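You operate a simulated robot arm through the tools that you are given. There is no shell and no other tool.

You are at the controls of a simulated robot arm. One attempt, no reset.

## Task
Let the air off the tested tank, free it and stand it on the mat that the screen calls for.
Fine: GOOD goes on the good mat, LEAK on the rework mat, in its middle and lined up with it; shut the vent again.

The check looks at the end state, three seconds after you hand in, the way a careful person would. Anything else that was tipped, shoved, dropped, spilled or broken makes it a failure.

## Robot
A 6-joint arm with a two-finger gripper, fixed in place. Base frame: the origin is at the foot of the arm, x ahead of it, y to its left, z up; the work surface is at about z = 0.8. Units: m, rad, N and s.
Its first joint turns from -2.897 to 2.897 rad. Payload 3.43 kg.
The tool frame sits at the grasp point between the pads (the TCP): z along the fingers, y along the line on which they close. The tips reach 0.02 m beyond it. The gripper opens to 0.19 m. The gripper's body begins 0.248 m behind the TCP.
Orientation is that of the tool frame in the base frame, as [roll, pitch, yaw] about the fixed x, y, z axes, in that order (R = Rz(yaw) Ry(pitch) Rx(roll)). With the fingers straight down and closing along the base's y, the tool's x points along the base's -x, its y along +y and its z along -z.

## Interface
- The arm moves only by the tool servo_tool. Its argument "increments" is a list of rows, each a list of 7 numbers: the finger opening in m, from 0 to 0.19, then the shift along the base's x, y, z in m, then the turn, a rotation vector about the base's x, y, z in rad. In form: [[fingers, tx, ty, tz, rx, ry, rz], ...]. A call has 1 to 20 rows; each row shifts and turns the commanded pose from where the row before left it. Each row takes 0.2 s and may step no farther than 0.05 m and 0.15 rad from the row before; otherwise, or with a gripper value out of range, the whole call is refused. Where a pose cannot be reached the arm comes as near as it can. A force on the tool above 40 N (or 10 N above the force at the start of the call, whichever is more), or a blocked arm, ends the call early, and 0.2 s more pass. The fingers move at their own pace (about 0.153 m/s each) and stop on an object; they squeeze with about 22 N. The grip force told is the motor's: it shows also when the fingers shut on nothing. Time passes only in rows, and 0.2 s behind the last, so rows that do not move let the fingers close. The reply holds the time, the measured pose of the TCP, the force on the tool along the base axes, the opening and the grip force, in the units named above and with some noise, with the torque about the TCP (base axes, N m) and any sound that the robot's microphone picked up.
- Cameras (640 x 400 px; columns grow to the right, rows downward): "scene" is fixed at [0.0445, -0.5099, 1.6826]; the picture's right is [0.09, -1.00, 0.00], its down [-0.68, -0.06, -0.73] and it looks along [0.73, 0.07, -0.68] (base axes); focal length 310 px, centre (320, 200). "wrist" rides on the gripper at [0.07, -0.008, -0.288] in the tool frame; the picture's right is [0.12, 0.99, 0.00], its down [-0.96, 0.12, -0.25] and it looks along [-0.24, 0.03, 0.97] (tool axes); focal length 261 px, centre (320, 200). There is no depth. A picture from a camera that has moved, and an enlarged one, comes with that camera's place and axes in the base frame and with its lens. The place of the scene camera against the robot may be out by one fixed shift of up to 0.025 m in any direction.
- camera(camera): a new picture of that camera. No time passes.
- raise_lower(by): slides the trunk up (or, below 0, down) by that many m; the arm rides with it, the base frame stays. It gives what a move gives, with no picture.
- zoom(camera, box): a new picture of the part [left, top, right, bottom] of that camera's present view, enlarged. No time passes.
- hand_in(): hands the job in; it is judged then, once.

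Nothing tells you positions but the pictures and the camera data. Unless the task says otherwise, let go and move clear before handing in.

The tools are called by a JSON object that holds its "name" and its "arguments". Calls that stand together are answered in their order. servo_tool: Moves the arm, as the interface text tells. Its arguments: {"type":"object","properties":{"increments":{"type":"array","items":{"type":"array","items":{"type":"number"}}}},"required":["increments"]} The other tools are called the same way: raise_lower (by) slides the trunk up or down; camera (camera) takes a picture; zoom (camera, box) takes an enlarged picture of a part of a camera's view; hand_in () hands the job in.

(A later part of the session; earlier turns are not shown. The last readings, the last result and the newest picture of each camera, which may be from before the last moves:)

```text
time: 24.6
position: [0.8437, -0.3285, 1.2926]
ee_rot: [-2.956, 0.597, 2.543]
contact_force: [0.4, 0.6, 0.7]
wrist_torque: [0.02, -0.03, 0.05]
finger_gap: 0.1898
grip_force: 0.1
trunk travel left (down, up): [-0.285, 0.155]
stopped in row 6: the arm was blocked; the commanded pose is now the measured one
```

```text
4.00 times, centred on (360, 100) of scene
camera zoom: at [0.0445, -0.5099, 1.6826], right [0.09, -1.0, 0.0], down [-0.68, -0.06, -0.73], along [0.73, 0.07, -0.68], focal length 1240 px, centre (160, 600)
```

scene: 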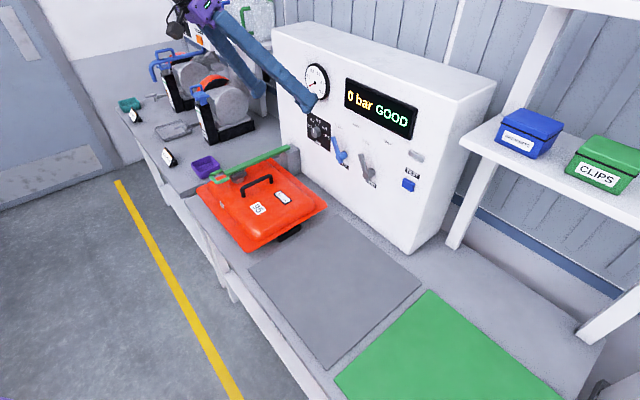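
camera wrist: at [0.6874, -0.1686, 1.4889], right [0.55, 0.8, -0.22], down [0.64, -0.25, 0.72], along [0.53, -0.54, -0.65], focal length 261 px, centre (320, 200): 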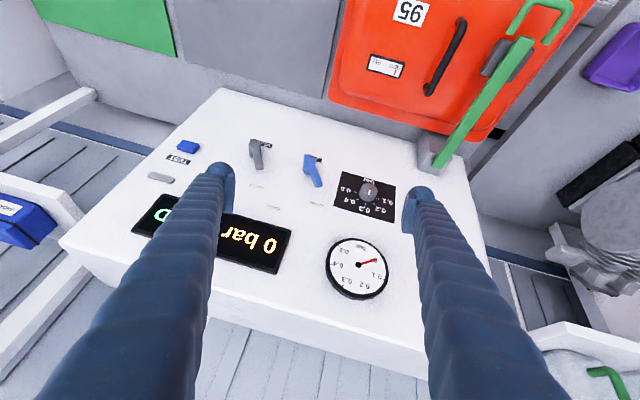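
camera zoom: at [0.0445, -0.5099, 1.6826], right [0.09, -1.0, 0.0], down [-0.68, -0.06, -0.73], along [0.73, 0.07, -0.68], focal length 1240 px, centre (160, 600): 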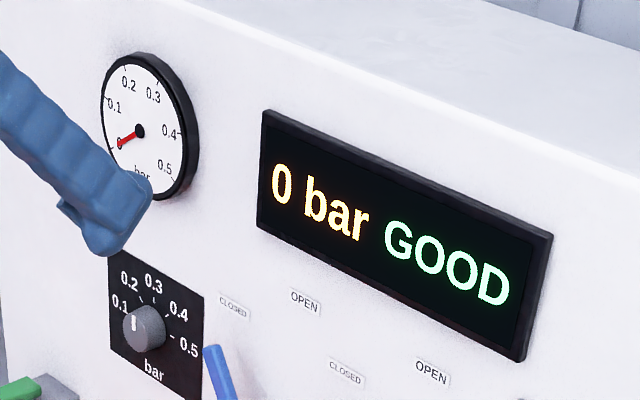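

The gauge rests at 0 bar. The clamp is a green bar hinged at the rear post, with a black pad on the tank and a U-loop handle at its free end, about (s=0.60, n=0.65–0.69, z=0.96). I'll move above that loop with the tool straight down, fingers closing along the bench.

{"name": "servo_tool", "arguments": {"increments": [[0.19, 0.0074, 0.03515, 0, 0.065, 0.04306, -0.01573], [0.19, 0.0074, 0.03515, 0, 0.065, 0.04306, -0.01573], [0.19, 0.0074, 0.03515, 0, 0.065, 0.04306, -0.01573], [0.19, 0.0074, 0.03515, 0, 0.065, 0.04306, -0.01573], [0.19, 0.0074, 0.03515, -0.02, 0.065, 0.04306, -0.01573], [0.19, 0.0074, 0.03515, -0.02, 0.065, 0.04306, -0.01573], [0.19, 0.0074, 0.03515, -0.02, 0.065, 0.04306, -0.01573], [0.19, 0.0074, 0.03515, -0.02, 0.065, 0.04306, -0.01573]]}}

{"name": "camera", "arguments": {"camera": "wrist"}}

{"name": "camera", "arguments": {"camera": "scene"}}

```text
time: 26.4
position: [0.9045, -0.0469, 1.2116]
ee_rot: [-3.141, -0.004, 2.356]
contact_force: [1.0, -0.3, 0.2]
wrist_torque: [-0.01, 0.08, 0.01]
finger_gap: 0.1903
grip_force: 0.1
trunk travel left (down, up): [-0.285, 0.155]
```

```text
taken
camera wrist: at [0.8493, -0.0037, 1.4981], right [0.62, 0.79, 0.0], down [0.76, -0.6, 0.24], along [0.19, -0.15, -0.97], focal length 261 px, centre (320, 200)
```

wrist: 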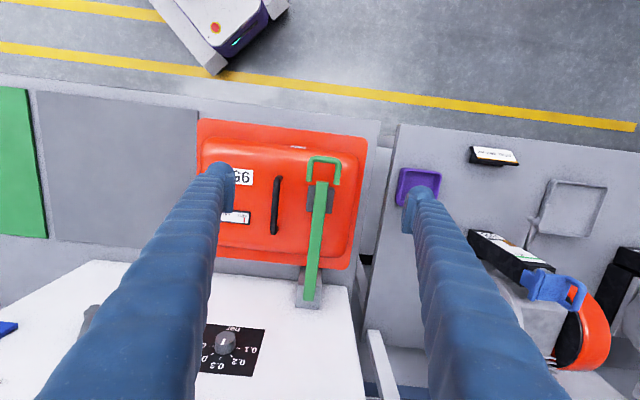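

```text
taken
```

scene: 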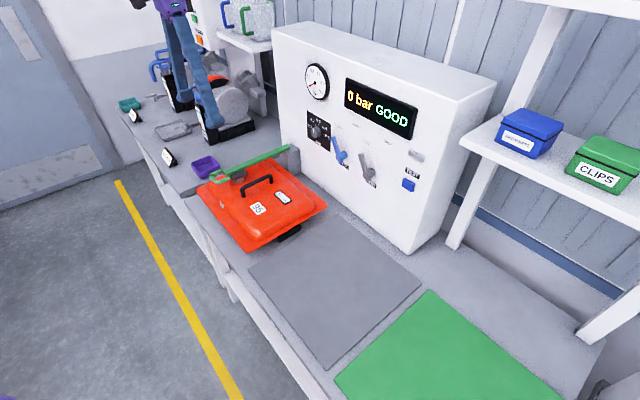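

Tool is vertical over the clamp's end. Zooming for accurate loop position.

{"name": "zoom", "arguments": {"camera": "wrist", "box": [190, 110, 390, 310]}}

{"name": "zoom", "arguments": {"camera": "wrist", "box": [280, 140, 380, 220]}}

{"name": "zoom", "arguments": {"camera": "scene", "box": [160, 50, 300, 200]}}

```text
2.00 times, centred on (290, 210) of wrist
camera zoom: at [0.8493, -0.0037, 1.4981], right [0.62, 0.79, 0.0], down [0.76, -0.6, 0.24], along [0.19, -0.15, -0.97], focal length 521 px, centre (380, 180)
```

zoom: 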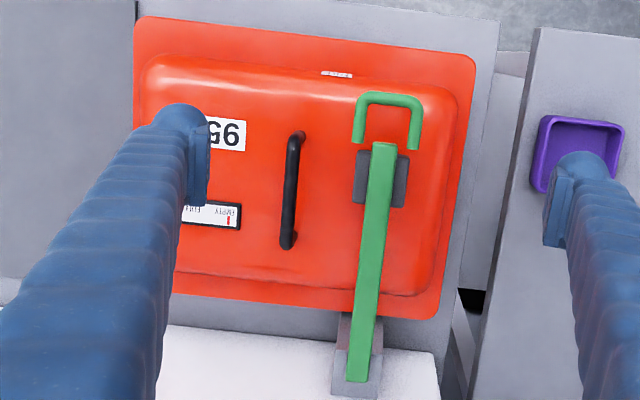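

```text
5.00 times, centred on (330, 180) of wrist
camera zoom: at [0.8493, -0.0037, 1.4981], right [0.62, 0.79, 0.0], down [0.76, -0.6, 0.24], along [0.19, -0.15, -0.97], focal length 1303 px, centre (270, 300)
```

zoom: 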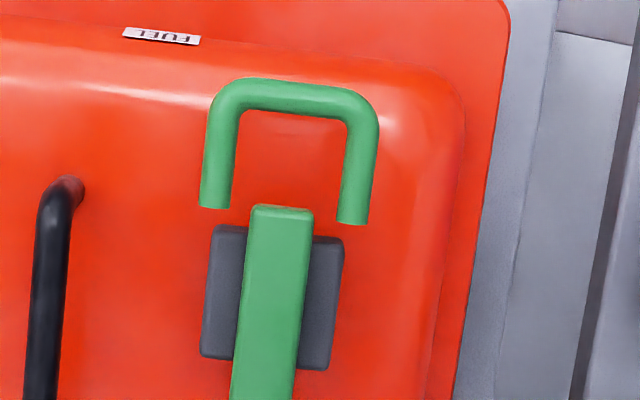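

```text
2.67 times, centred on (230, 125) of scene
camera zoom: at [0.0445, -0.5099, 1.6826], right [0.09, -1.0, 0.0], down [-0.68, -0.06, -0.73], along [0.73, 0.07, -0.68], focal length 827 px, centre (560, 400)
```

zoom: 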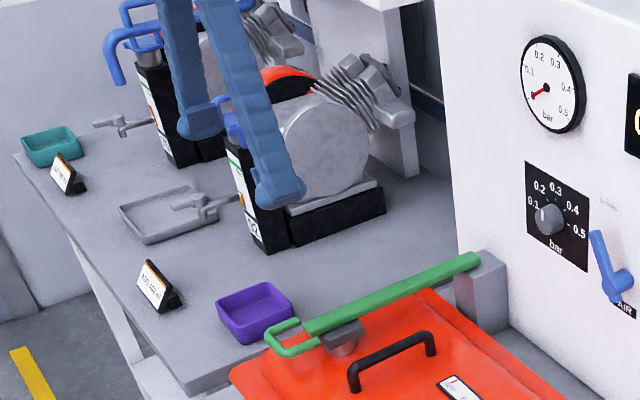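

The U-loop legs are at s≈0.585 and 0.647, n≈0.66–0.705, z≈0.935, with the bar's hinge at the post near n≈0.98. I'll lower over the loop with fingers outside its two legs, stopping short to check.

{"name": "servo_tool", "arguments": {"increments": [[0.15, 0.0045, 0.0024, -0.03, 0, 0, 0], [0.11, 0.0044, 0.0023, -0.035, 0, 0, 0], [0.11, 0, 0, -0.035, 0, 0, 0], [0.11, 0, 0, -0.035, 0, 0, 0], [0.11, 0, 0, -0.035, 0, 0, 0], [0.11, 0, 0, -0.03, 0, 0, 0]]}}

{"name": "camera", "arguments": {"camera": "wrist"}}

{"name": "zoom", "arguments": {"camera": "scene", "box": [160, 100, 320, 220]}}

```text
time: 27.8
position: [0.9109, -0.0422, 1.0101]
ee_rot: [3.141, -0.002, 2.356]
contact_force: [1.3, -0.6, 0.5]
wrist_torque: [-0.01, 0.04, -0.02]
finger_gap: 0.11
grip_force: 0.1
trunk travel left (down, up): [-0.285, 0.155]
```

```text
taken
camera wrist: at [0.8565, 0.0006, 1.2991], right [0.62, 0.79, 0.0], down [0.76, -0.6, 0.24], along [0.19, -0.15, -0.97], focal length 261 px, centre (320, 200)
```

wrist: 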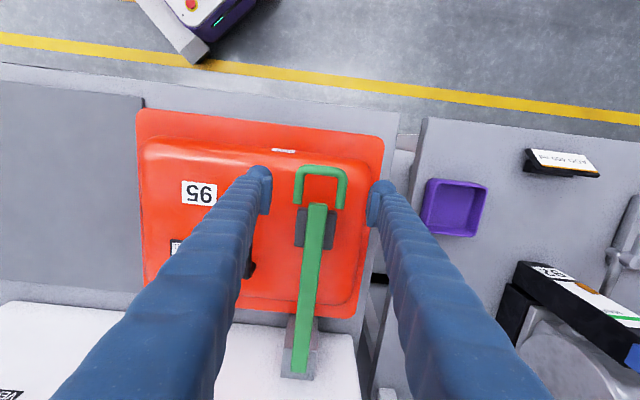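

```text
3.33 times, centred on (240, 160) of scene
camera zoom: at [0.0445, -0.5099, 1.6826], right [0.09, -1.0, 0.0], down [-0.68, -0.06, -0.73], along [0.73, 0.07, -0.68], focal length 1034 px, centre (587, 333)
```

zoom: 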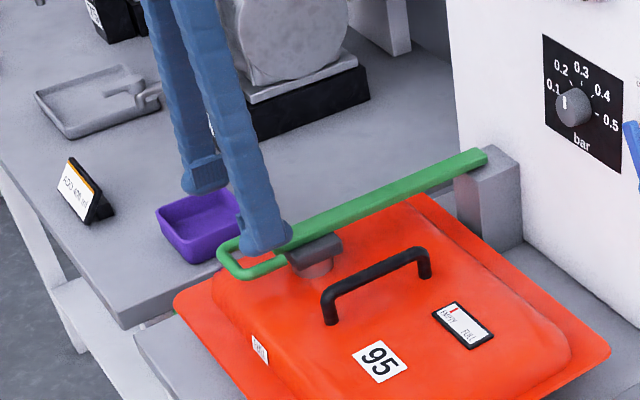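

The loop is centred between the fingers. I'll lower to it and close on its outer sides.

{"name": "servo_tool", "arguments": {"increments": [[0.11, 0, 0, -0.025, 0, 0, 0], [0.11, 0, 0, -0.025, 0, 0, 0], [0.11, 0.0007, 0.0007, -0.024, 0, 0, 0], [0.09, 0, 0, 0, 0, 0, 0], [0.06, 0, 0, 0, 0, 0, 0], [0.06, 0, 0, 0, 0, 0, 0], [0.06, 0, 0, 0, 0, 0, 0]]}}

{"name": "camera", "arguments": {"camera": "wrist"}}

{"name": "zoom", "arguments": {"camera": "scene", "box": [160, 100, 320, 220]}}

```text
time: 29.4
position: [0.9116, -0.041, 0.9384]
ee_rot: [-3.141, -0.004, 2.357]
contact_force: [-3.4, 0.5, 4.8]
wrist_torque: [-0.08, 0.03, 0.22]
finger_gap: 0.0713
grip_force: 44.9
trunk travel left (down, up): [-0.285, 0.155]
```

```text
taken
camera wrist: at [0.8564, 0.0016, 1.2263], right [0.62, 0.79, 0.0], down [0.76, -0.6, 0.24], along [0.19, -0.15, -0.97], focal length 261 px, centre (320, 200)
```

wrist: 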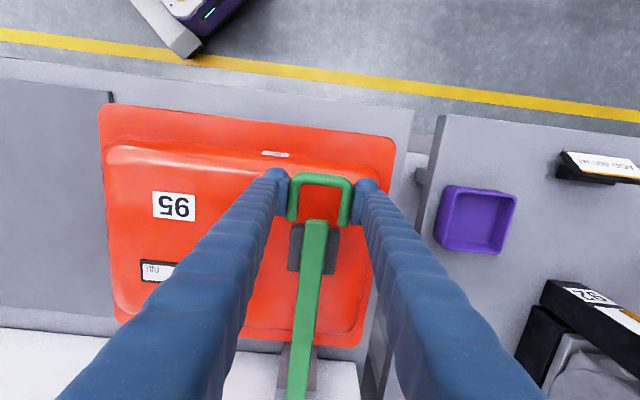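

```text
3.33 times, centred on (240, 160) of scene
camera zoom: at [0.0445, -0.5099, 1.6826], right [0.09, -1.0, 0.0], down [-0.68, -0.06, -0.73], along [0.73, 0.07, -0.68], focal length 1034 px, centre (587, 333)
```

zoom: 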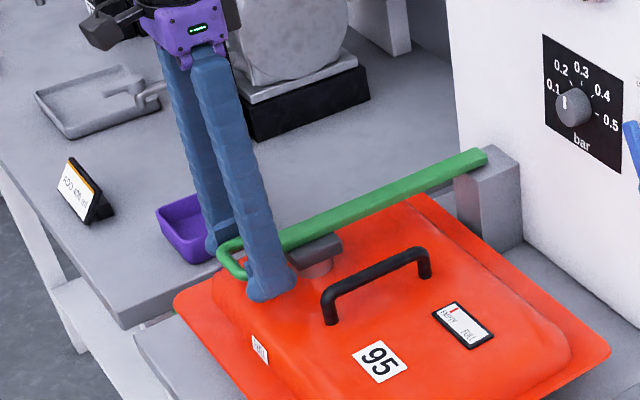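

The loop is gripped (gap 0.071). I'll gently lift to test which way the clamp opens.

{"name": "servo_tool", "arguments": {"increments": [[0.06, 0, 0, 0.008, 0, 0, 0], [0.06, 0.0003, -0.0003, 0.01, 0, 0, 0], [0.06, 0.0005, -0.0005, 0.01, 0, 0, 0]]}}

{"name": "zoom", "arguments": {"camera": "scene", "box": [160, 100, 320, 220]}}

{"name": "camera", "arguments": {"camera": "wrist"}}

```text
time: 30.1
position: [0.9129, -0.0426, 0.9659]
ee_rot: [-3.141, -0.004, 2.358]
contact_force: [-6.5, 0.0, -5.0]
wrist_torque: [0.85, 0.28, 0.23]
finger_gap: 0.0717
grip_force: 44.9
trunk travel left (down, up): [-0.285, 0.155]
```

```text
3.33 times, centred on (240, 160) of scene
camera zoom: at [0.0445, -0.5099, 1.6826], right [0.09, -1.0, 0.0], down [-0.68, -0.06, -0.73], along [0.73, 0.07, -0.68], focal length 1034 px, centre (587, 333)
```

zoom: 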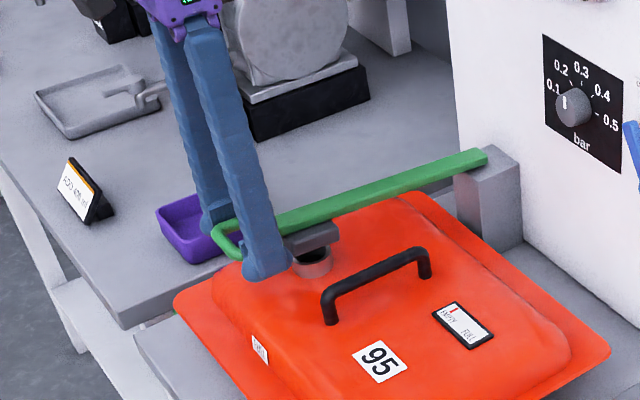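

```text
taken
camera wrist: at [0.8576, 0.0006, 1.2542], right [0.62, 0.79, 0.0], down [0.76, -0.6, 0.24], along [0.19, -0.15, -0.97], focal length 261 px, centre (320, 200)
```

wrist: 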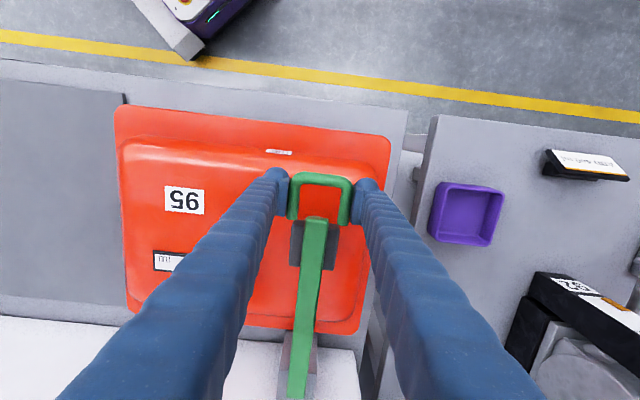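

The clamp lifts up about a horizontal hinge at the post, with little force. I'll continue along the arc, tilting the tool as it rises.

{"name": "servo_tool", "arguments": {"increments": [[0.06, 0.004, -0.004, 0.0311, -0.04, -0.04, 0], [0.06, 0.0062, -0.0062, 0.0303, -0.0495, -0.0495, 0], [0.06, 0.0083, -0.0083, 0.0294, -0.0495, -0.0495, 0], [0.06, 0.0103, -0.0103, 0.028, -0.0495, -0.0495, 0], [0.06, 0.0122, -0.0122, 0.0264, -0.0495, -0.0495, 0]]}}

{"name": "camera", "arguments": {"camera": "scene"}}

{"name": "camera", "arguments": {"camera": "wrist"}}

```text
time: 31.4
position: [0.9518, -0.0827, 1.1128]
ee_rot: [-3.141, 0.336, 2.354]
contact_force: [-10.4, 3.8, 0.0]
wrist_torque: [0.8, 0.88, 0.1]
finger_gap: 0.073
grip_force: 45.3
trunk travel left (down, up): [-0.285, 0.155]
```

```text
taken
```

scene: 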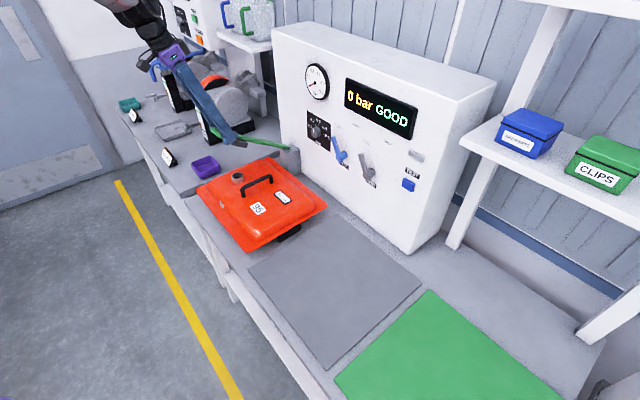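

```text
taken
camera wrist: at [0.8325, 0.0252, 1.3614], right [0.62, 0.78, -0.04], down [0.67, -0.5, 0.55], along [0.41, -0.37, -0.83], focal length 261 px, centre (320, 200)
```

wrist: 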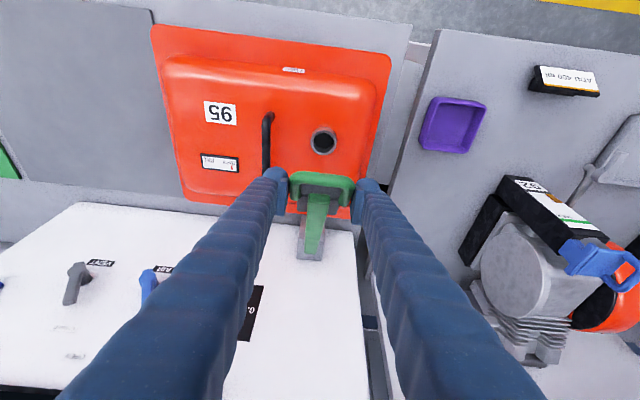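

The clamp is about a third open and has unplugged the tank's neck. Continuing along the arc.

{"name": "servo_tool", "arguments": {"increments": [[0.06, 0.0139, -0.0139, 0.0255, -0.0495, -0.0495, 0], [0.06, 0.0157, -0.0157, 0.0234, -0.0495, -0.0495, 0], [0.06, 0.0173, -0.0173, 0.021, -0.0495, -0.0495, 0], [0.06, 0.0188, -0.0188, 0.0185, -0.0495, -0.0495, 0], [0.06, 0.02, -0.02, 0.0157, -0.0495, -0.0495, 0]]}}

{"name": "camera", "arguments": {"camera": "scene"}}

{"name": "camera", "arguments": {"camera": "wrist"}}

```text
time: 32.5
position: [1.0407, -0.1704, 1.2146]
ee_rot: [3.141, 0.687, 2.357]
contact_force: [0.2, 0.2, -0.1]
wrist_torque: [-0.03, 0.02, -0.02]
finger_gap: 0.06
grip_force: 0.1
trunk travel left (down, up): [-0.285, 0.155]
```

```text
taken
```

scene: 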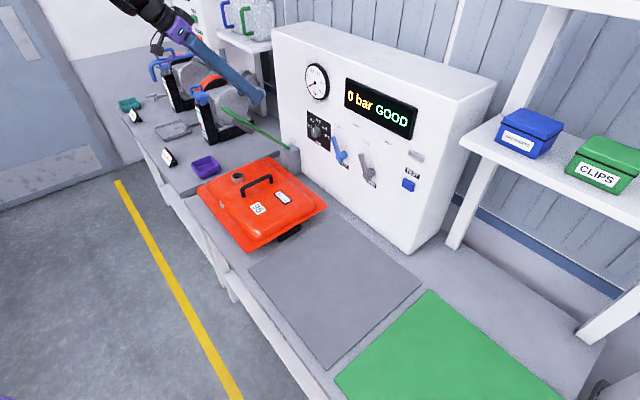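

```text
taken
camera wrist: at [0.8672, -0.0086, 1.3937], right [0.64, 0.77, -0.08], down [0.5, -0.33, 0.8], along [0.59, -0.55, -0.59], focal length 261 px, centre (320, 200)
```

wrist: 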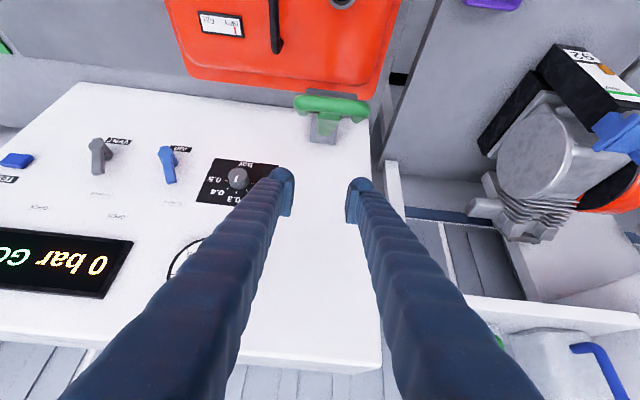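

The fingers slipped off the loop, but the bar seems to be staying raised. I'll check more closely.

{"name": "zoom", "arguments": {"camera": "scene", "box": [180, 80, 320, 220]}}

{"name": "zoom", "arguments": {"camera": "wrist", "box": [240, 60, 440, 240]}}

```text
2.86 times, centred on (250, 150) of scene
camera zoom: at [0.0445, -0.5099, 1.6826], right [0.09, -1.0, 0.0], down [-0.68, -0.06, -0.73], along [0.73, 0.07, -0.68], focal length 886 px, centre (520, 343)
```

zoom: 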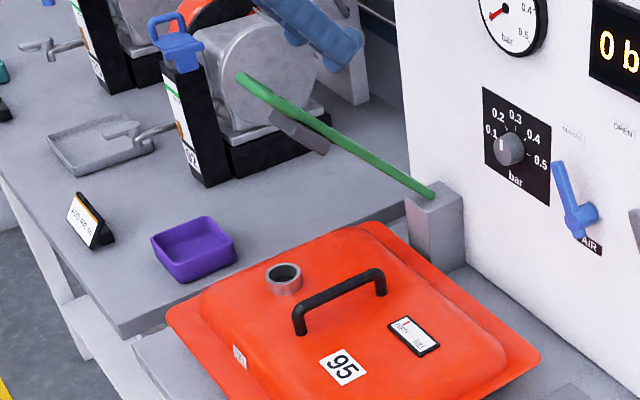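

```text
2.22 times, centred on (340, 150) of wrist
camera zoom: at [0.8672, -0.0086, 1.3937], right [0.64, 0.77, -0.08], down [0.5, -0.33, 0.8], along [0.59, -0.55, -0.59], focal length 579 px, centre (276, 311)
```

zoom: 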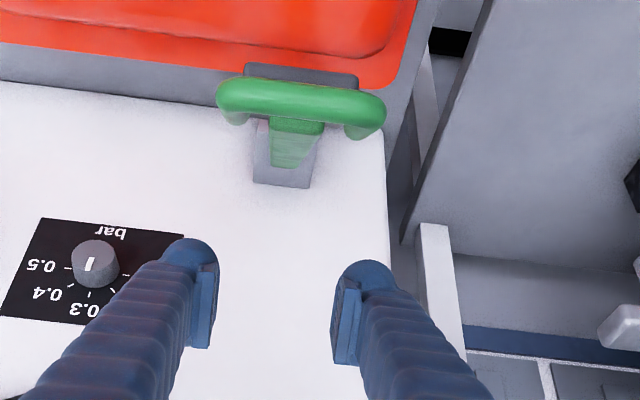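

I'll wait a moment to see whether the bar holds its position.

{"name": "servo_tool", "arguments": {"increments": [[0.06, 0, 0, 0.01, 0, 0, 0], [0.06, 0, 0, 0.01, 0, 0, 0], [0.06, 0, 0, 0, 0, 0, 0], [0.06, 0, 0, 0, 0, 0, 0], [0.06, 0, 0, 0, 0, 0, 0]]}}

{"name": "zoom", "arguments": {"camera": "scene", "box": [180, 80, 320, 220]}}

{"name": "camera", "arguments": {"camera": "wrist"}}

```text
time: 33.8
position: [1.0403, -0.1696, 1.234]
ee_rot: [3.14, 0.682, 2.354]
contact_force: [-0.8, -0.2, -0.7]
wrist_torque: [0.0, -0.01, 0.03]
finger_gap: 0.0598
grip_force: 0.1
trunk travel left (down, up): [-0.285, 0.155]
```

```text
2.86 times, centred on (250, 150) of scene
camera zoom: at [0.0445, -0.5099, 1.6826], right [0.09, -1.0, 0.0], down [-0.68, -0.06, -0.73], along [0.73, 0.07, -0.68], focal length 886 px, centre (520, 343)
```

zoom: 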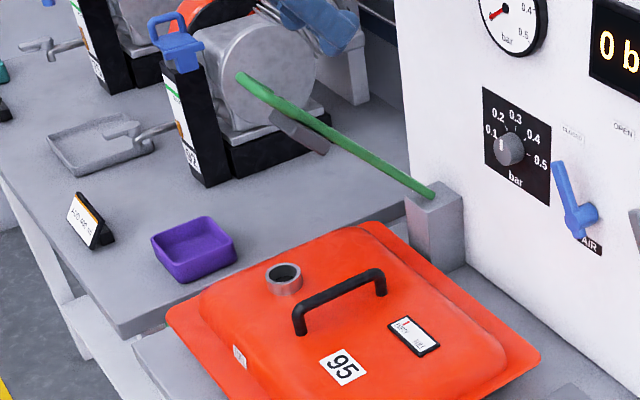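

```text
taken
camera wrist: at [0.8668, -0.0083, 1.4141], right [0.64, 0.77, -0.08], down [0.5, -0.34, 0.8], along [0.59, -0.55, -0.6], focal length 261 px, centre (320, 200)
```

wrist: 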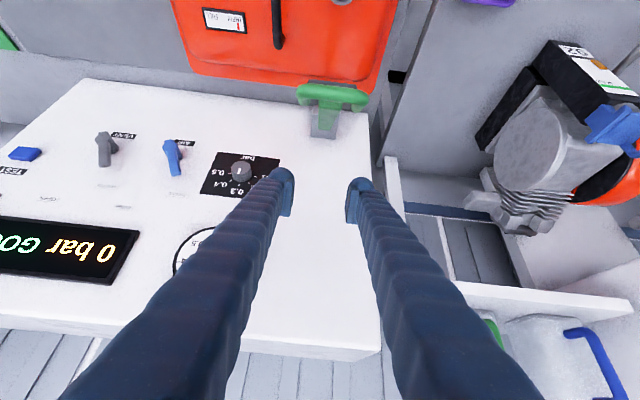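

The bar holds by itself at about 46°, but it needs to be checked if it opens further, as it would be close to the gripper body when I lift the tank. I'll re-straddle the loop with open fingers to grip it again.

{"name": "servo_tool", "arguments": {"increments": [[0.11, 0, 0, 0, 0, 0, 0], [0.11, 0, 0, 0, 0, 0, 0], [0.11, -0.016, 0.016, -0.017, 0, 0, 0], [0.11, -0.016, 0.016, -0.017, 0, 0, 0], [0.11, -0.016, 0.016, -0.017, 0, 0, 0], [0.11, -0.016, 0.016, -0.017, 0, 0, 0]]}}

{"name": "camera", "arguments": {"camera": "wrist"}}

{"name": "zoom", "arguments": {"camera": "scene", "box": [180, 60, 320, 200]}}

```text
time: 35.1
position: [0.9751, -0.1046, 1.1671]
ee_rot: [3.141, 0.683, 2.357]
contact_force: [0.2, -0.2, -0.2]
wrist_torque: [-0.05, -0.01, -0.03]
finger_gap: 0.11
grip_force: 0.1
trunk travel left (down, up): [-0.285, 0.155]
```

```text
taken
camera wrist: at [0.8022, 0.0573, 1.3454], right [0.64, 0.77, -0.07], down [0.5, -0.33, 0.8], along [0.59, -0.55, -0.6], focal length 261 px, centre (320, 200)
```

wrist: 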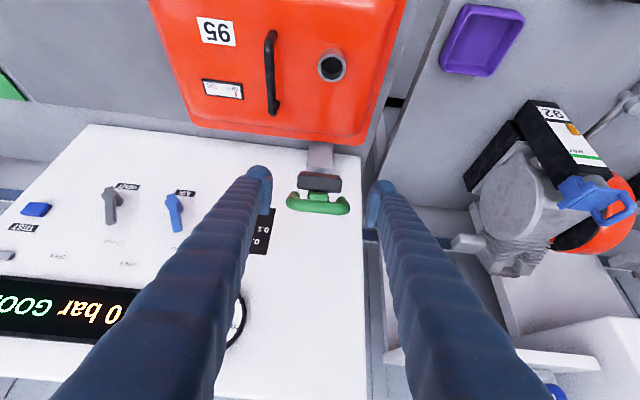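

```text
2.86 times, centred on (250, 130) of scene
camera zoom: at [0.0445, -0.5099, 1.6826], right [0.09, -1.0, 0.0], down [-0.68, -0.06, -0.73], along [0.73, 0.07, -0.68], focal length 886 px, centre (520, 400)
```

zoom: 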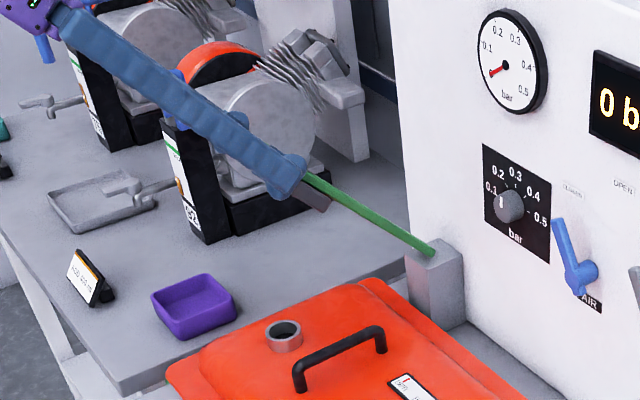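

The fingers straddle the loop legs. Close and try moving along the opening tangent gently.

{"name": "servo_tool", "arguments": {"increments": [[0.09, 0, 0, 0, 0, 0, 0], [0.06, 0, 0, 0, 0, 0, 0], [0.06, 0, 0, 0, 0, 0, 0], [0.06, 0, 0, 0, 0, 0, 0]]}}

{"name": "camera", "arguments": {"camera": "wrist"}}

```text
time: 36.1
position: [0.9753, -0.1055, 1.1662]
ee_rot: [-3.141, 0.685, 2.355]
contact_force: [-5.0, 0.9, 0.1]
wrist_torque: [0.33, 0.31, -0.09]
finger_gap: 0.074
grip_force: 44.8
trunk travel left (down, up): [-0.285, 0.155]
```

```text
taken
camera wrist: at [0.8017, 0.0563, 1.3456], right [0.64, 0.77, -0.08], down [0.5, -0.34, 0.8], along [0.59, -0.55, -0.6], focal length 261 px, centre (320, 200)
```

wrist: 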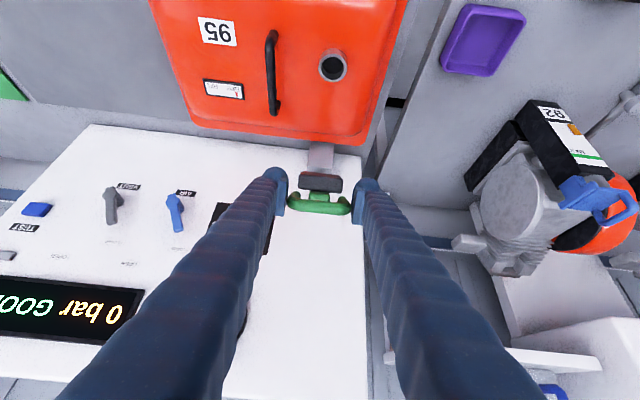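

Gripped again (gap 0.074). Small tangential move to test for a stop.

{"name": "servo_tool", "arguments": {"increments": [[0.06, 0.0036, -0.0036, 0.005, -0.012, -0.012, 0], [0.06, 0.0038, -0.0038, 0.005, -0.012, -0.012, 0], [0.06, 0.004, -0.004, 0.005, -0.012, -0.012, 0]]}}

{"name": "camera", "arguments": {"camera": "wrist"}}

{"name": "zoom", "arguments": {"camera": "scene", "box": [180, 60, 320, 200]}}

```text
time: 37.0
position: [0.9869, -0.117, 1.1823]
ee_rot: [3.141, 0.733, 2.354]
contact_force: [-7.2, 1.8, -2.0]
wrist_torque: [0.96, 0.9, 0.05]
finger_gap: 0.074
grip_force: 45.3
trunk travel left (down, up): [-0.285, 0.155]
```

```text
taken
camera wrist: at [0.8071, 0.051, 1.3481], right [0.64, 0.76, -0.08], down [0.47, -0.31, 0.83], along [0.61, -0.57, -0.55], focal length 261 px, centre (320, 200)
```

wrist: 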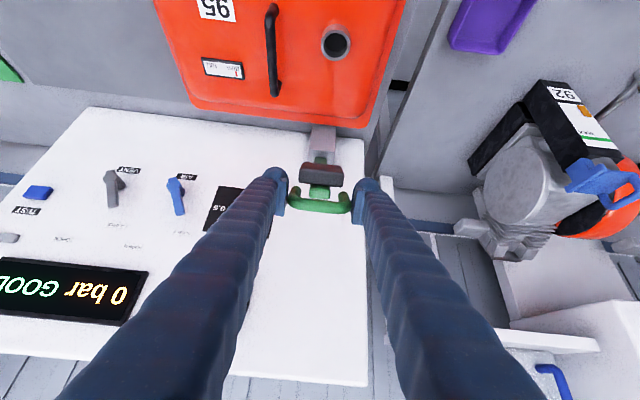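

```text
2.86 times, centred on (250, 130) of scene
camera zoom: at [0.0445, -0.5099, 1.6826], right [0.09, -1.0, 0.0], down [-0.68, -0.06, -0.73], along [0.73, 0.07, -0.68], focal length 886 px, centre (520, 400)
```

zoom: 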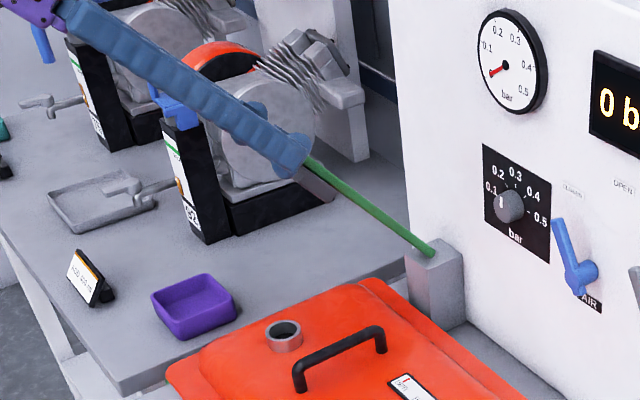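

It follows freely – no stop. I'll continue along the arc with the tool tilt held constant, in small batches.

{"name": "servo_tool", "arguments": {"increments": [[0.06, 0.0148, -0.0148, 0.0173, 0, 0, 0], [0.06, 0.0157, -0.0157, 0.0156, 0, 0, 0], [0.06, 0.0165, -0.0165, 0.0137, 0, 0, 0]]}}

{"name": "camera", "arguments": {"camera": "wrist"}}

{"name": "zoom", "arguments": {"camera": "scene", "box": [180, 60, 320, 200]}}

```text
time: 37.8
position: [1.0347, -0.1636, 1.2281]
ee_rot: [3.141, 0.735, 2.356]
contact_force: [-5.1, -4.3, -5.8]
wrist_torque: [1.07, -0.14, 0.31]
finger_gap: 0.0736
grip_force: 45.0
trunk travel left (down, up): [-0.285, 0.155]
```

```text
taken
camera wrist: at [0.855, 0.0031, 1.3946], right [0.64, 0.76, -0.08], down [0.47, -0.31, 0.83], along [0.61, -0.57, -0.55], focal length 261 px, centre (320, 200)
```

wrist: 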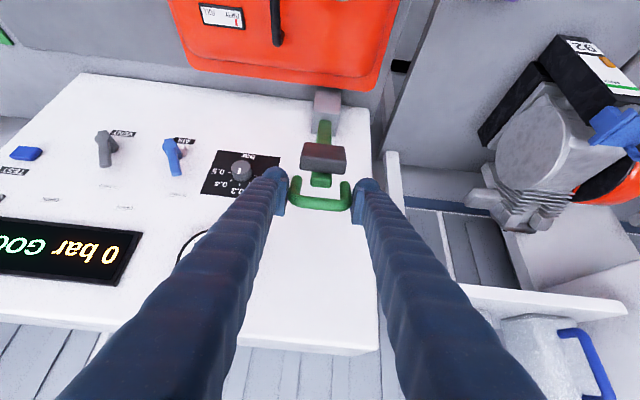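

```text
2.86 times, centred on (250, 130) of scene
camera zoom: at [0.0445, -0.5099, 1.6826], right [0.09, -1.0, 0.0], down [-0.68, -0.06, -0.73], along [0.73, 0.07, -0.68], focal length 886 px, centre (520, 400)
```

zoom: 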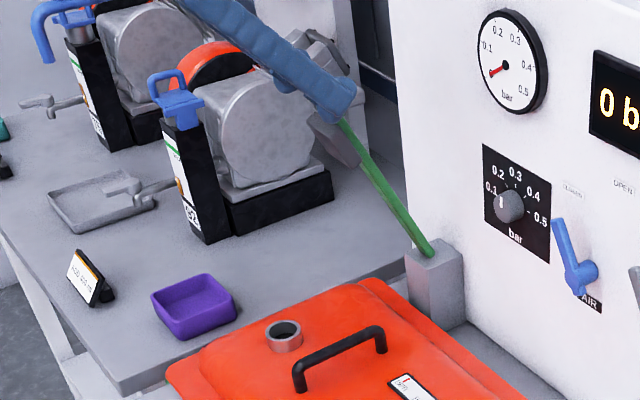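

Going well, about 62° now. Continue.

{"name": "servo_tool", "arguments": {"increments": [[0.06, 0.0173, -0.0173, 0.0118, 0, 0, 0], [0.06, 0.0179, -0.0179, 0.0098, 0, 0, 0], [0.06, 0.0184, -0.0184, 0.0079, 0, 0, 0]]}}

{"name": "camera", "arguments": {"camera": "wrist"}}

{"name": "zoom", "arguments": {"camera": "scene", "box": [180, 60, 320, 200]}}

```text
time: 38.5
position: [1.0877, -0.2187, 1.2572]
ee_rot: [-3.141, 0.734, 2.356]
contact_force: [-3.2, -6.9, -9.6]
wrist_torque: [0.48, -0.44, 0.16]
finger_gap: 0.0736
grip_force: 44.2
trunk travel left (down, up): [-0.285, 0.155]
```

```text
taken
camera wrist: at [0.9087, -0.0506, 1.4239], right [0.64, 0.76, -0.08], down [0.47, -0.31, 0.83], along [0.61, -0.57, -0.55], focal length 261 px, centre (320, 200)
```

wrist: 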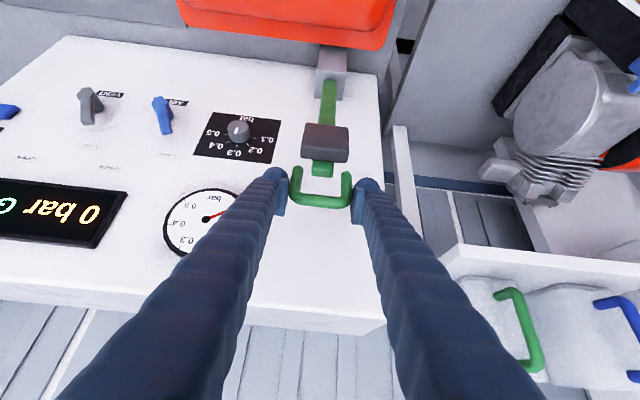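

```text
2.86 times, centred on (250, 130) of scene
camera zoom: at [0.0445, -0.5099, 1.6826], right [0.09, -1.0, 0.0], down [-0.68, -0.06, -0.73], along [0.73, 0.07, -0.68], focal length 886 px, centre (520, 400)
```

zoom: 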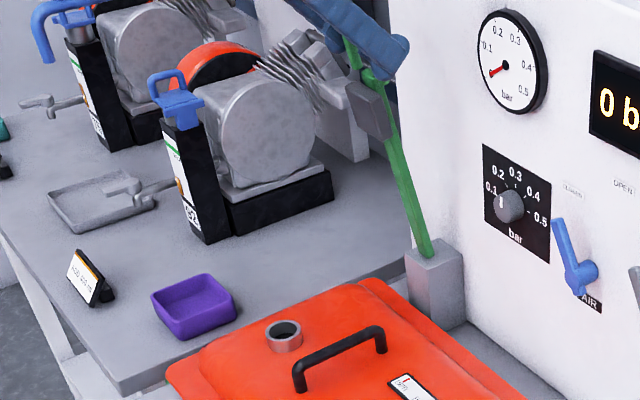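

About 75° open. A little further, then release gently.

{"name": "servo_tool", "arguments": {"increments": [[0.06, 0.016, -0.016, 0.006, 0, 0, 0], [0.06, 0.015, -0.015, 0.003, 0, 0, 0], [0.06, 0, 0, 0, 0, 0, 0]]}}

{"name": "camera", "arguments": {"camera": "wrist"}}

{"name": "zoom", "arguments": {"camera": "scene", "box": [180, 60, 320, 200]}}

```text
time: 39.4
position: [1.1191, -0.2484, 1.2658]
ee_rot: [-3.14, 0.735, 2.357]
contact_force: [-7.5, -4.1, -11.4]
wrist_torque: [0.16, -0.12, 0.12]
finger_gap: 0.0731
grip_force: 45.1
trunk travel left (down, up): [-0.285, 0.155]
```

```text
taken
camera wrist: at [0.9396, -0.0813, 1.4325], right [0.64, 0.76, -0.08], down [0.47, -0.31, 0.83], along [0.61, -0.57, -0.55], focal length 261 px, centre (320, 200)
```

wrist: 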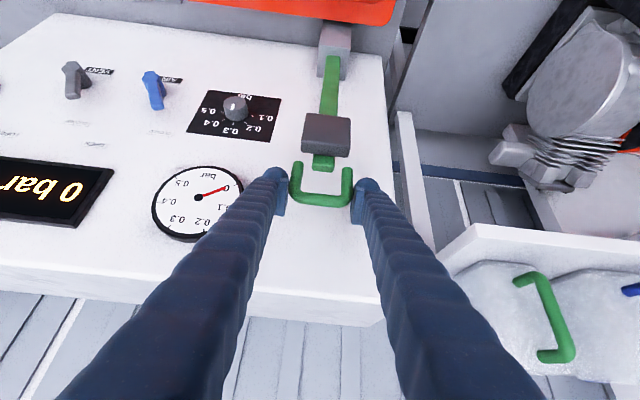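

```text
2.86 times, centred on (250, 130) of scene
camera zoom: at [0.0445, -0.5099, 1.6826], right [0.09, -1.0, 0.0], down [-0.68, -0.06, -0.73], along [0.73, 0.07, -0.68], focal length 886 px, centre (520, 400)
```

zoom: 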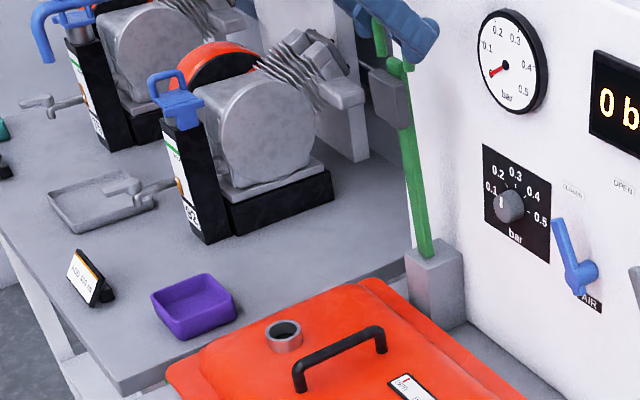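

The clamp is nearly vertical (≈83°). I'll open the fingers and back away, then check it stays.

{"name": "servo_tool", "arguments": {"increments": [[0.085, 0, 0, 0, 0, 0, 0], [0.11, 0, 0, 0, 0, 0, 0], [0.11, 0, 0, 0, 0, 0, 0], [0.11, -0.014, 0.014, 0.02, 0, 0, 0], [0.11, -0.02, 0.02, 0.025, 0, 0, 0], [0.11, -0.02, 0.02, 0.025, 0, 0, 0], [0.11, -0.02, 0.02, 0.02, 0, 0, 0]]}}

{"name": "camera", "arguments": {"camera": "wrist"}}

{"name": "zoom", "arguments": {"camera": "scene", "box": [180, 60, 320, 200]}}

```text
time: 41.0
position: [1.0458, -0.1721, 1.3589]
ee_rot: [3.141, 0.736, 2.356]
contact_force: [0.2, 0.5, 0.5]
wrist_torque: [-0.01, -0.01, 0.01]
finger_gap: 0.1101
grip_force: 0.2
trunk travel left (down, up): [-0.285, 0.155]
```

```text
taken
camera wrist: at [0.8651, -0.006, 1.5245], right [0.64, 0.76, -0.08], down [0.47, -0.31, 0.83], along [0.61, -0.57, -0.55], focal length 261 px, centre (320, 200)
```

wrist: 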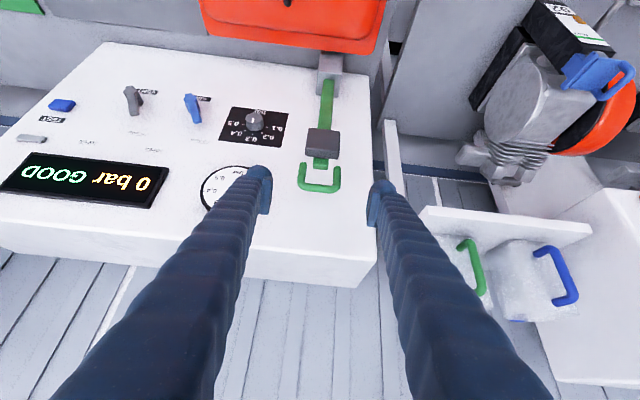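

```text
2.86 times, centred on (250, 130) of scene
camera zoom: at [0.0445, -0.5099, 1.6826], right [0.09, -1.0, 0.0], down [-0.68, -0.06, -0.73], along [0.73, 0.07, -0.68], focal length 886 px, centre (520, 400)
```

zoom: 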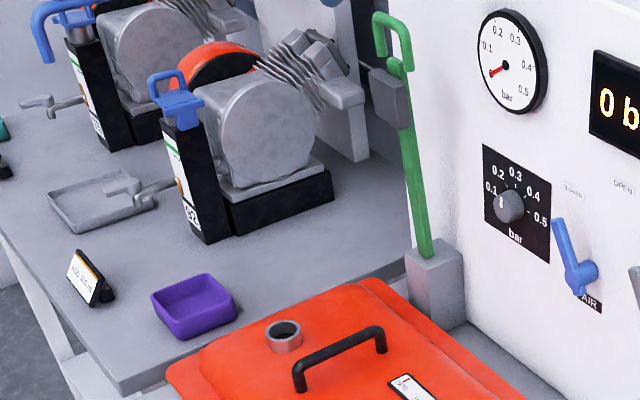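

The clamp stays up. Now I'll go over the tank's handle with the tool straight down and take a precise look.

{"name": "servo_tool", "arguments": {"increments": [[0.13, -0.0168, -0.0012, 0, 0.0651, 0.0651, 0], [0.15, -0.0168, -0.0012, 0, 0.0651, 0.0651, 0], [0.17, -0.0168, -0.0012, 0, 0.0651, 0.0651, 0], [0.19, -0.0168, -0.0012, -0.02, 0.0651, 0.0651, 0], [0.19, -0.0168, -0.0012, -0.03, 0.0651, 0.0651, 0], [0.19, -0.0168, -0.0012, -0.03, 0.0651, 0.0651, 0], [0.19, -0.0168, -0.0012, -0.03, 0.0651, 0.0651, 0], [0.19, -0.0168, -0.0012, -0.03, 0.0651, 0.0651, 0]]}}

{"name": "camera", "arguments": {"camera": "wrist"}}

{"name": "camera", "arguments": {"camera": "scene"}}

```text
time: 42.8
position: [0.9104, -0.1837, 1.2163]
ee_rot: [-3.139, -0.004, 2.356]
contact_force: [0.4, 0.5, 1.4]
wrist_torque: [0.0, 0.04, -0.01]
finger_gap: 0.1902
grip_force: 0.1
trunk travel left (down, up): [-0.285, 0.155]
```

```text
taken
camera wrist: at [0.8555, -0.1401, 1.5044], right [0.62, 0.79, 0.0], down [0.76, -0.6, 0.24], along [0.19, -0.15, -0.97], focal length 261 px, centre (320, 200)
```

wrist: 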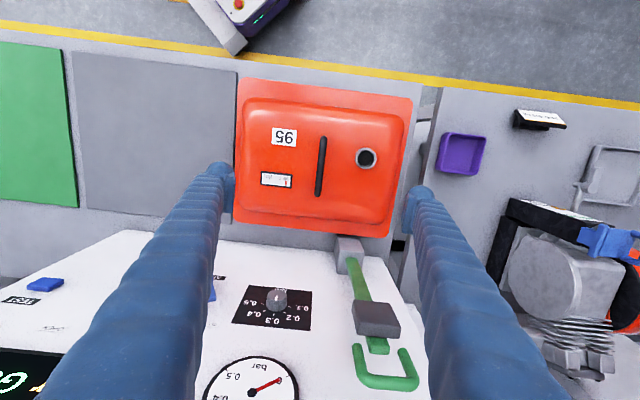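

```text
taken
```

scene: 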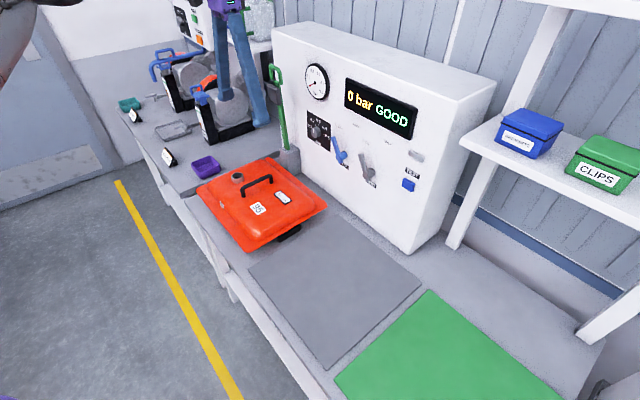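

{"name": "zoom", "arguments": {"camera": "wrist", "box": [220, 70, 430, 250]}}

{"name": "zoom", "arguments": {"camera": "scene", "box": [185, 145, 335, 260]}}

{"name": "zoom", "arguments": {"camera": "wrist", "box": [280, 110, 400, 220]}}

```text
2.22 times, centred on (325, 160) of wrist
camera zoom: at [0.8555, -0.1401, 1.5044], right [0.62, 0.79, 0.0], down [0.76, -0.6, 0.24], along [0.19, -0.15, -0.97], focal length 579 px, centre (309, 289)
```

zoom: 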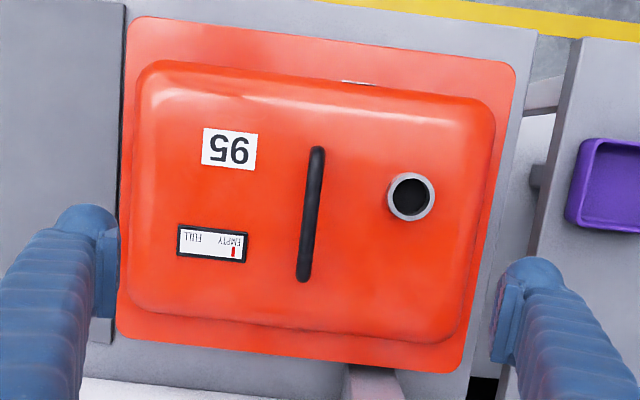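

```text
3.48 times, centred on (260, 202) of scene
camera zoom: at [0.0445, -0.5099, 1.6826], right [0.09, -1.0, 0.0], down [-0.68, -0.06, -0.73], along [0.73, 0.07, -0.68], focal length 1078 px, centre (529, 191)
```

zoom: 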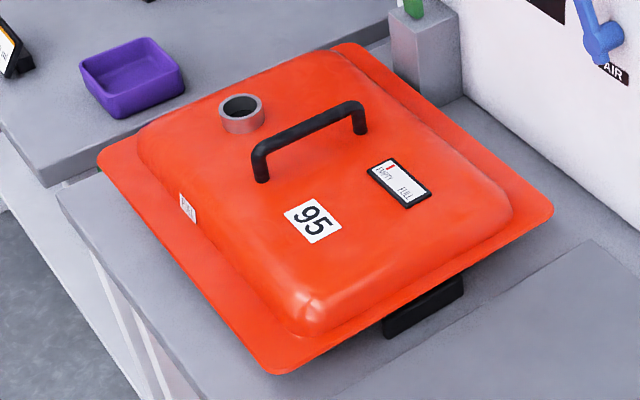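

```text
3.64 times, centred on (340, 165) of wrist
camera zoom: at [0.8555, -0.1401, 1.5044], right [0.62, 0.79, 0.0], down [0.76, -0.6, 0.24], along [0.19, -0.15, -0.97], focal length 948 px, centre (247, 327)
```

zoom: 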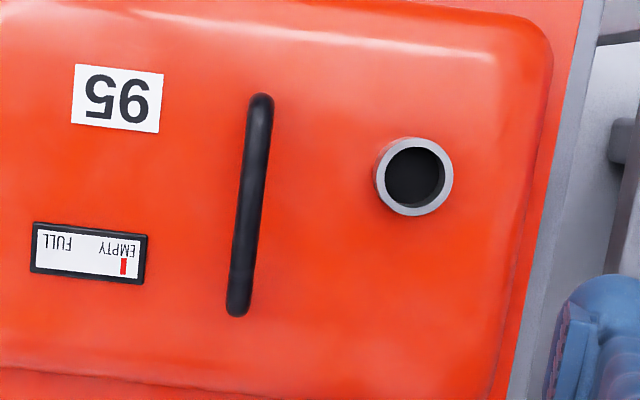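

The handle's centre is at about (s=0.516, n=0.776, z≈0.912), practically at the tank's centre. I'll descend over it with moderately open fingers.

{"name": "servo_tool", "arguments": {"increments": [[0.15, 0.0018, -0.0004, -0.04, 0, 0, 0], [0.1, 0.0017, -0.0003, -0.04, 0, 0, 0], [0.08, 0, 0, -0.04, 0, 0, 0], [0.08, 0, 0, -0.04, 0, 0, 0], [0.08, 0, 0, -0.04, 0, 0, 0]]}}

{"name": "camera", "arguments": {"camera": "wrist"}}

{"name": "zoom", "arguments": {"camera": "scene", "box": [185, 100, 335, 220]}}

```text
time: 44.0
position: [0.9149, -0.1849, 1.0153]
ee_rot: [-3.141, 0.0, 2.357]
contact_force: [0.5, -0.4, 0.5]
wrist_torque: [-0.01, 0.06, 0.0]
finger_gap: 0.0796
grip_force: 0.0
trunk travel left (down, up): [-0.285, 0.155]
```

```text
taken
camera wrist: at [0.8594, -0.141, 1.3042], right [0.62, 0.79, 0.0], down [0.76, -0.6, 0.25], along [0.19, -0.15, -0.97], focal length 261 px, centre (320, 200)
```

wrist: 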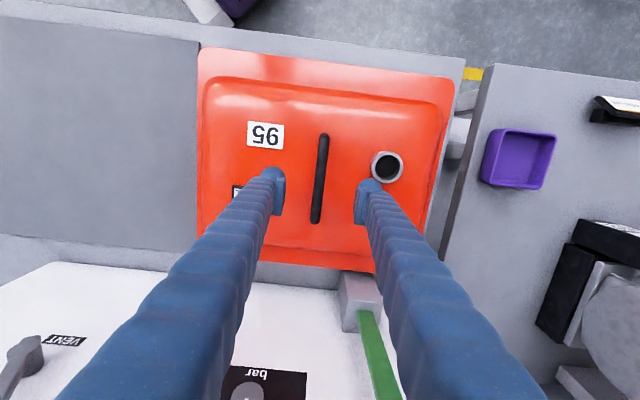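

```text
3.33 times, centred on (260, 160) of scene
camera zoom: at [0.0445, -0.5099, 1.6826], right [0.09, -1.0, 0.0], down [-0.68, -0.06, -0.73], along [0.73, 0.07, -0.68], focal length 1034 px, centre (520, 333)
```

zoom: 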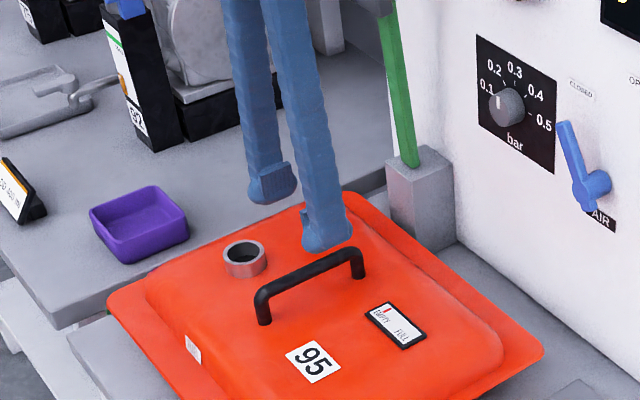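

Well centred. I'll lower further in small steps and check the height against the handle.

{"name": "servo_tool", "arguments": {"increments": [[0.08, -0.001, 0.001, -0.03, 0, 0, 0], [0.08, 0, 0, -0.03, 0, 0, 0], [0.08, 0, 0, -0.025, 0, 0, 0]]}}

{"name": "zoom", "arguments": {"camera": "scene", "box": [205, 140, 305, 220]}}

{"name": "camera", "arguments": {"camera": "wrist"}}

```text
time: 44.8
position: [0.9133, -0.1843, 0.9327]
ee_rot: [-3.141, -0.004, 2.357]
contact_force: [-0.6, -0.3, -0.1]
wrist_torque: [-0.04, 0.0, 0.01]
finger_gap: 0.08
grip_force: 0.1
trunk travel left (down, up): [-0.285, 0.155]
```

```text
5.00 times, centred on (255, 180) of scene
camera zoom: at [0.0445, -0.5099, 1.6826], right [0.09, -1.0, 0.0], down [-0.68, -0.06, -0.73], along [0.73, 0.07, -0.68], focal length 1550 px, centre (645, 300)
```

zoom: 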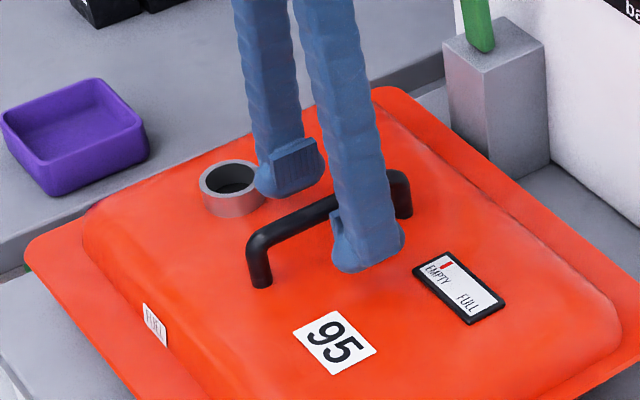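

```text
taken
camera wrist: at [0.8576, -0.1399, 1.2202], right [0.62, 0.79, 0.0], down [0.76, -0.6, 0.25], along [0.19, -0.15, -0.97], focal length 261 px, centre (320, 200)
```

wrist: 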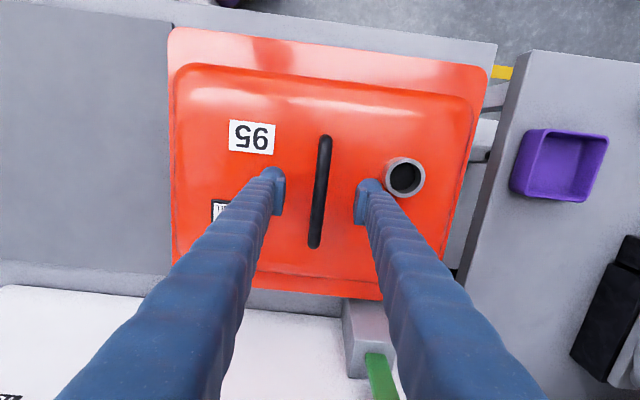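

The handle sits right between the pads at z≈0.914. I'll lower the last 2 cm and close.

{"name": "servo_tool", "arguments": {"increments": [[0.08, 0, 0, -0.01, 0, 0, 0], [0.08, 0, 0, -0.01, 0, 0, 0], [0.05, 0, 0, 0, 0, 0, 0], [0.02, 0, 0, 0, 0, 0, 0], [0.0, 0, 0, 0, 0, 0, 0], [0.0, 0, 0, 0, 0, 0, 0], [0.0, 0, 0, 0, 0, 0, 0]]}}

{"name": "zoom", "arguments": {"camera": "scene", "box": [205, 140, 305, 220]}}

{"name": "camera", "arguments": {"camera": "wrist"}}

```text
time: 46.4
position: [0.9127, -0.1842, 0.9123]
ee_rot: [3.14, -0.001, 2.357]
contact_force: [-3.5, -2.0, 0.1]
wrist_torque: [0.01, -0.04, 0.07]
finger_gap: 0.0109
grip_force: 21.7
trunk travel left (down, up): [-0.285, 0.155]
```

```text
5.00 times, centred on (255, 180) of scene
camera zoom: at [0.0445, -0.5099, 1.6826], right [0.09, -1.0, 0.0], down [-0.68, -0.06, -0.73], along [0.73, 0.07, -0.68], focal length 1550 px, centre (645, 300)
```

zoom: 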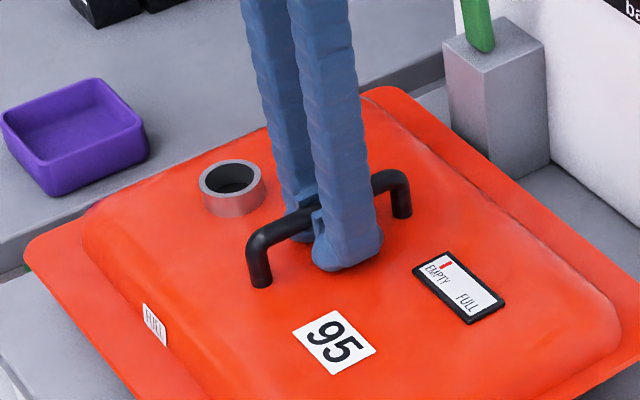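

```text
taken
camera wrist: at [0.8575, -0.1402, 1.2004], right [0.62, 0.79, 0.0], down [0.76, -0.6, 0.25], along [0.19, -0.15, -0.97], focal length 261 px, centre (320, 200)
```

wrist: 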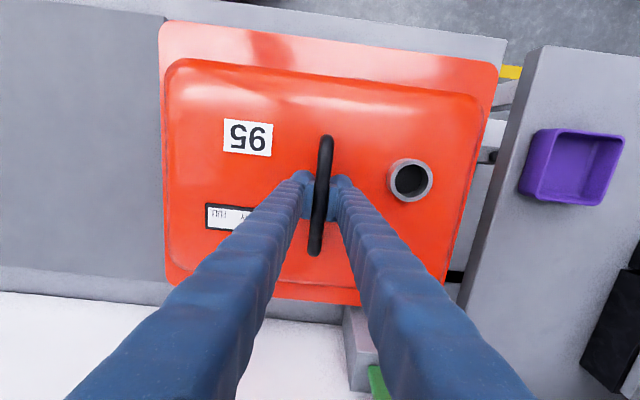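

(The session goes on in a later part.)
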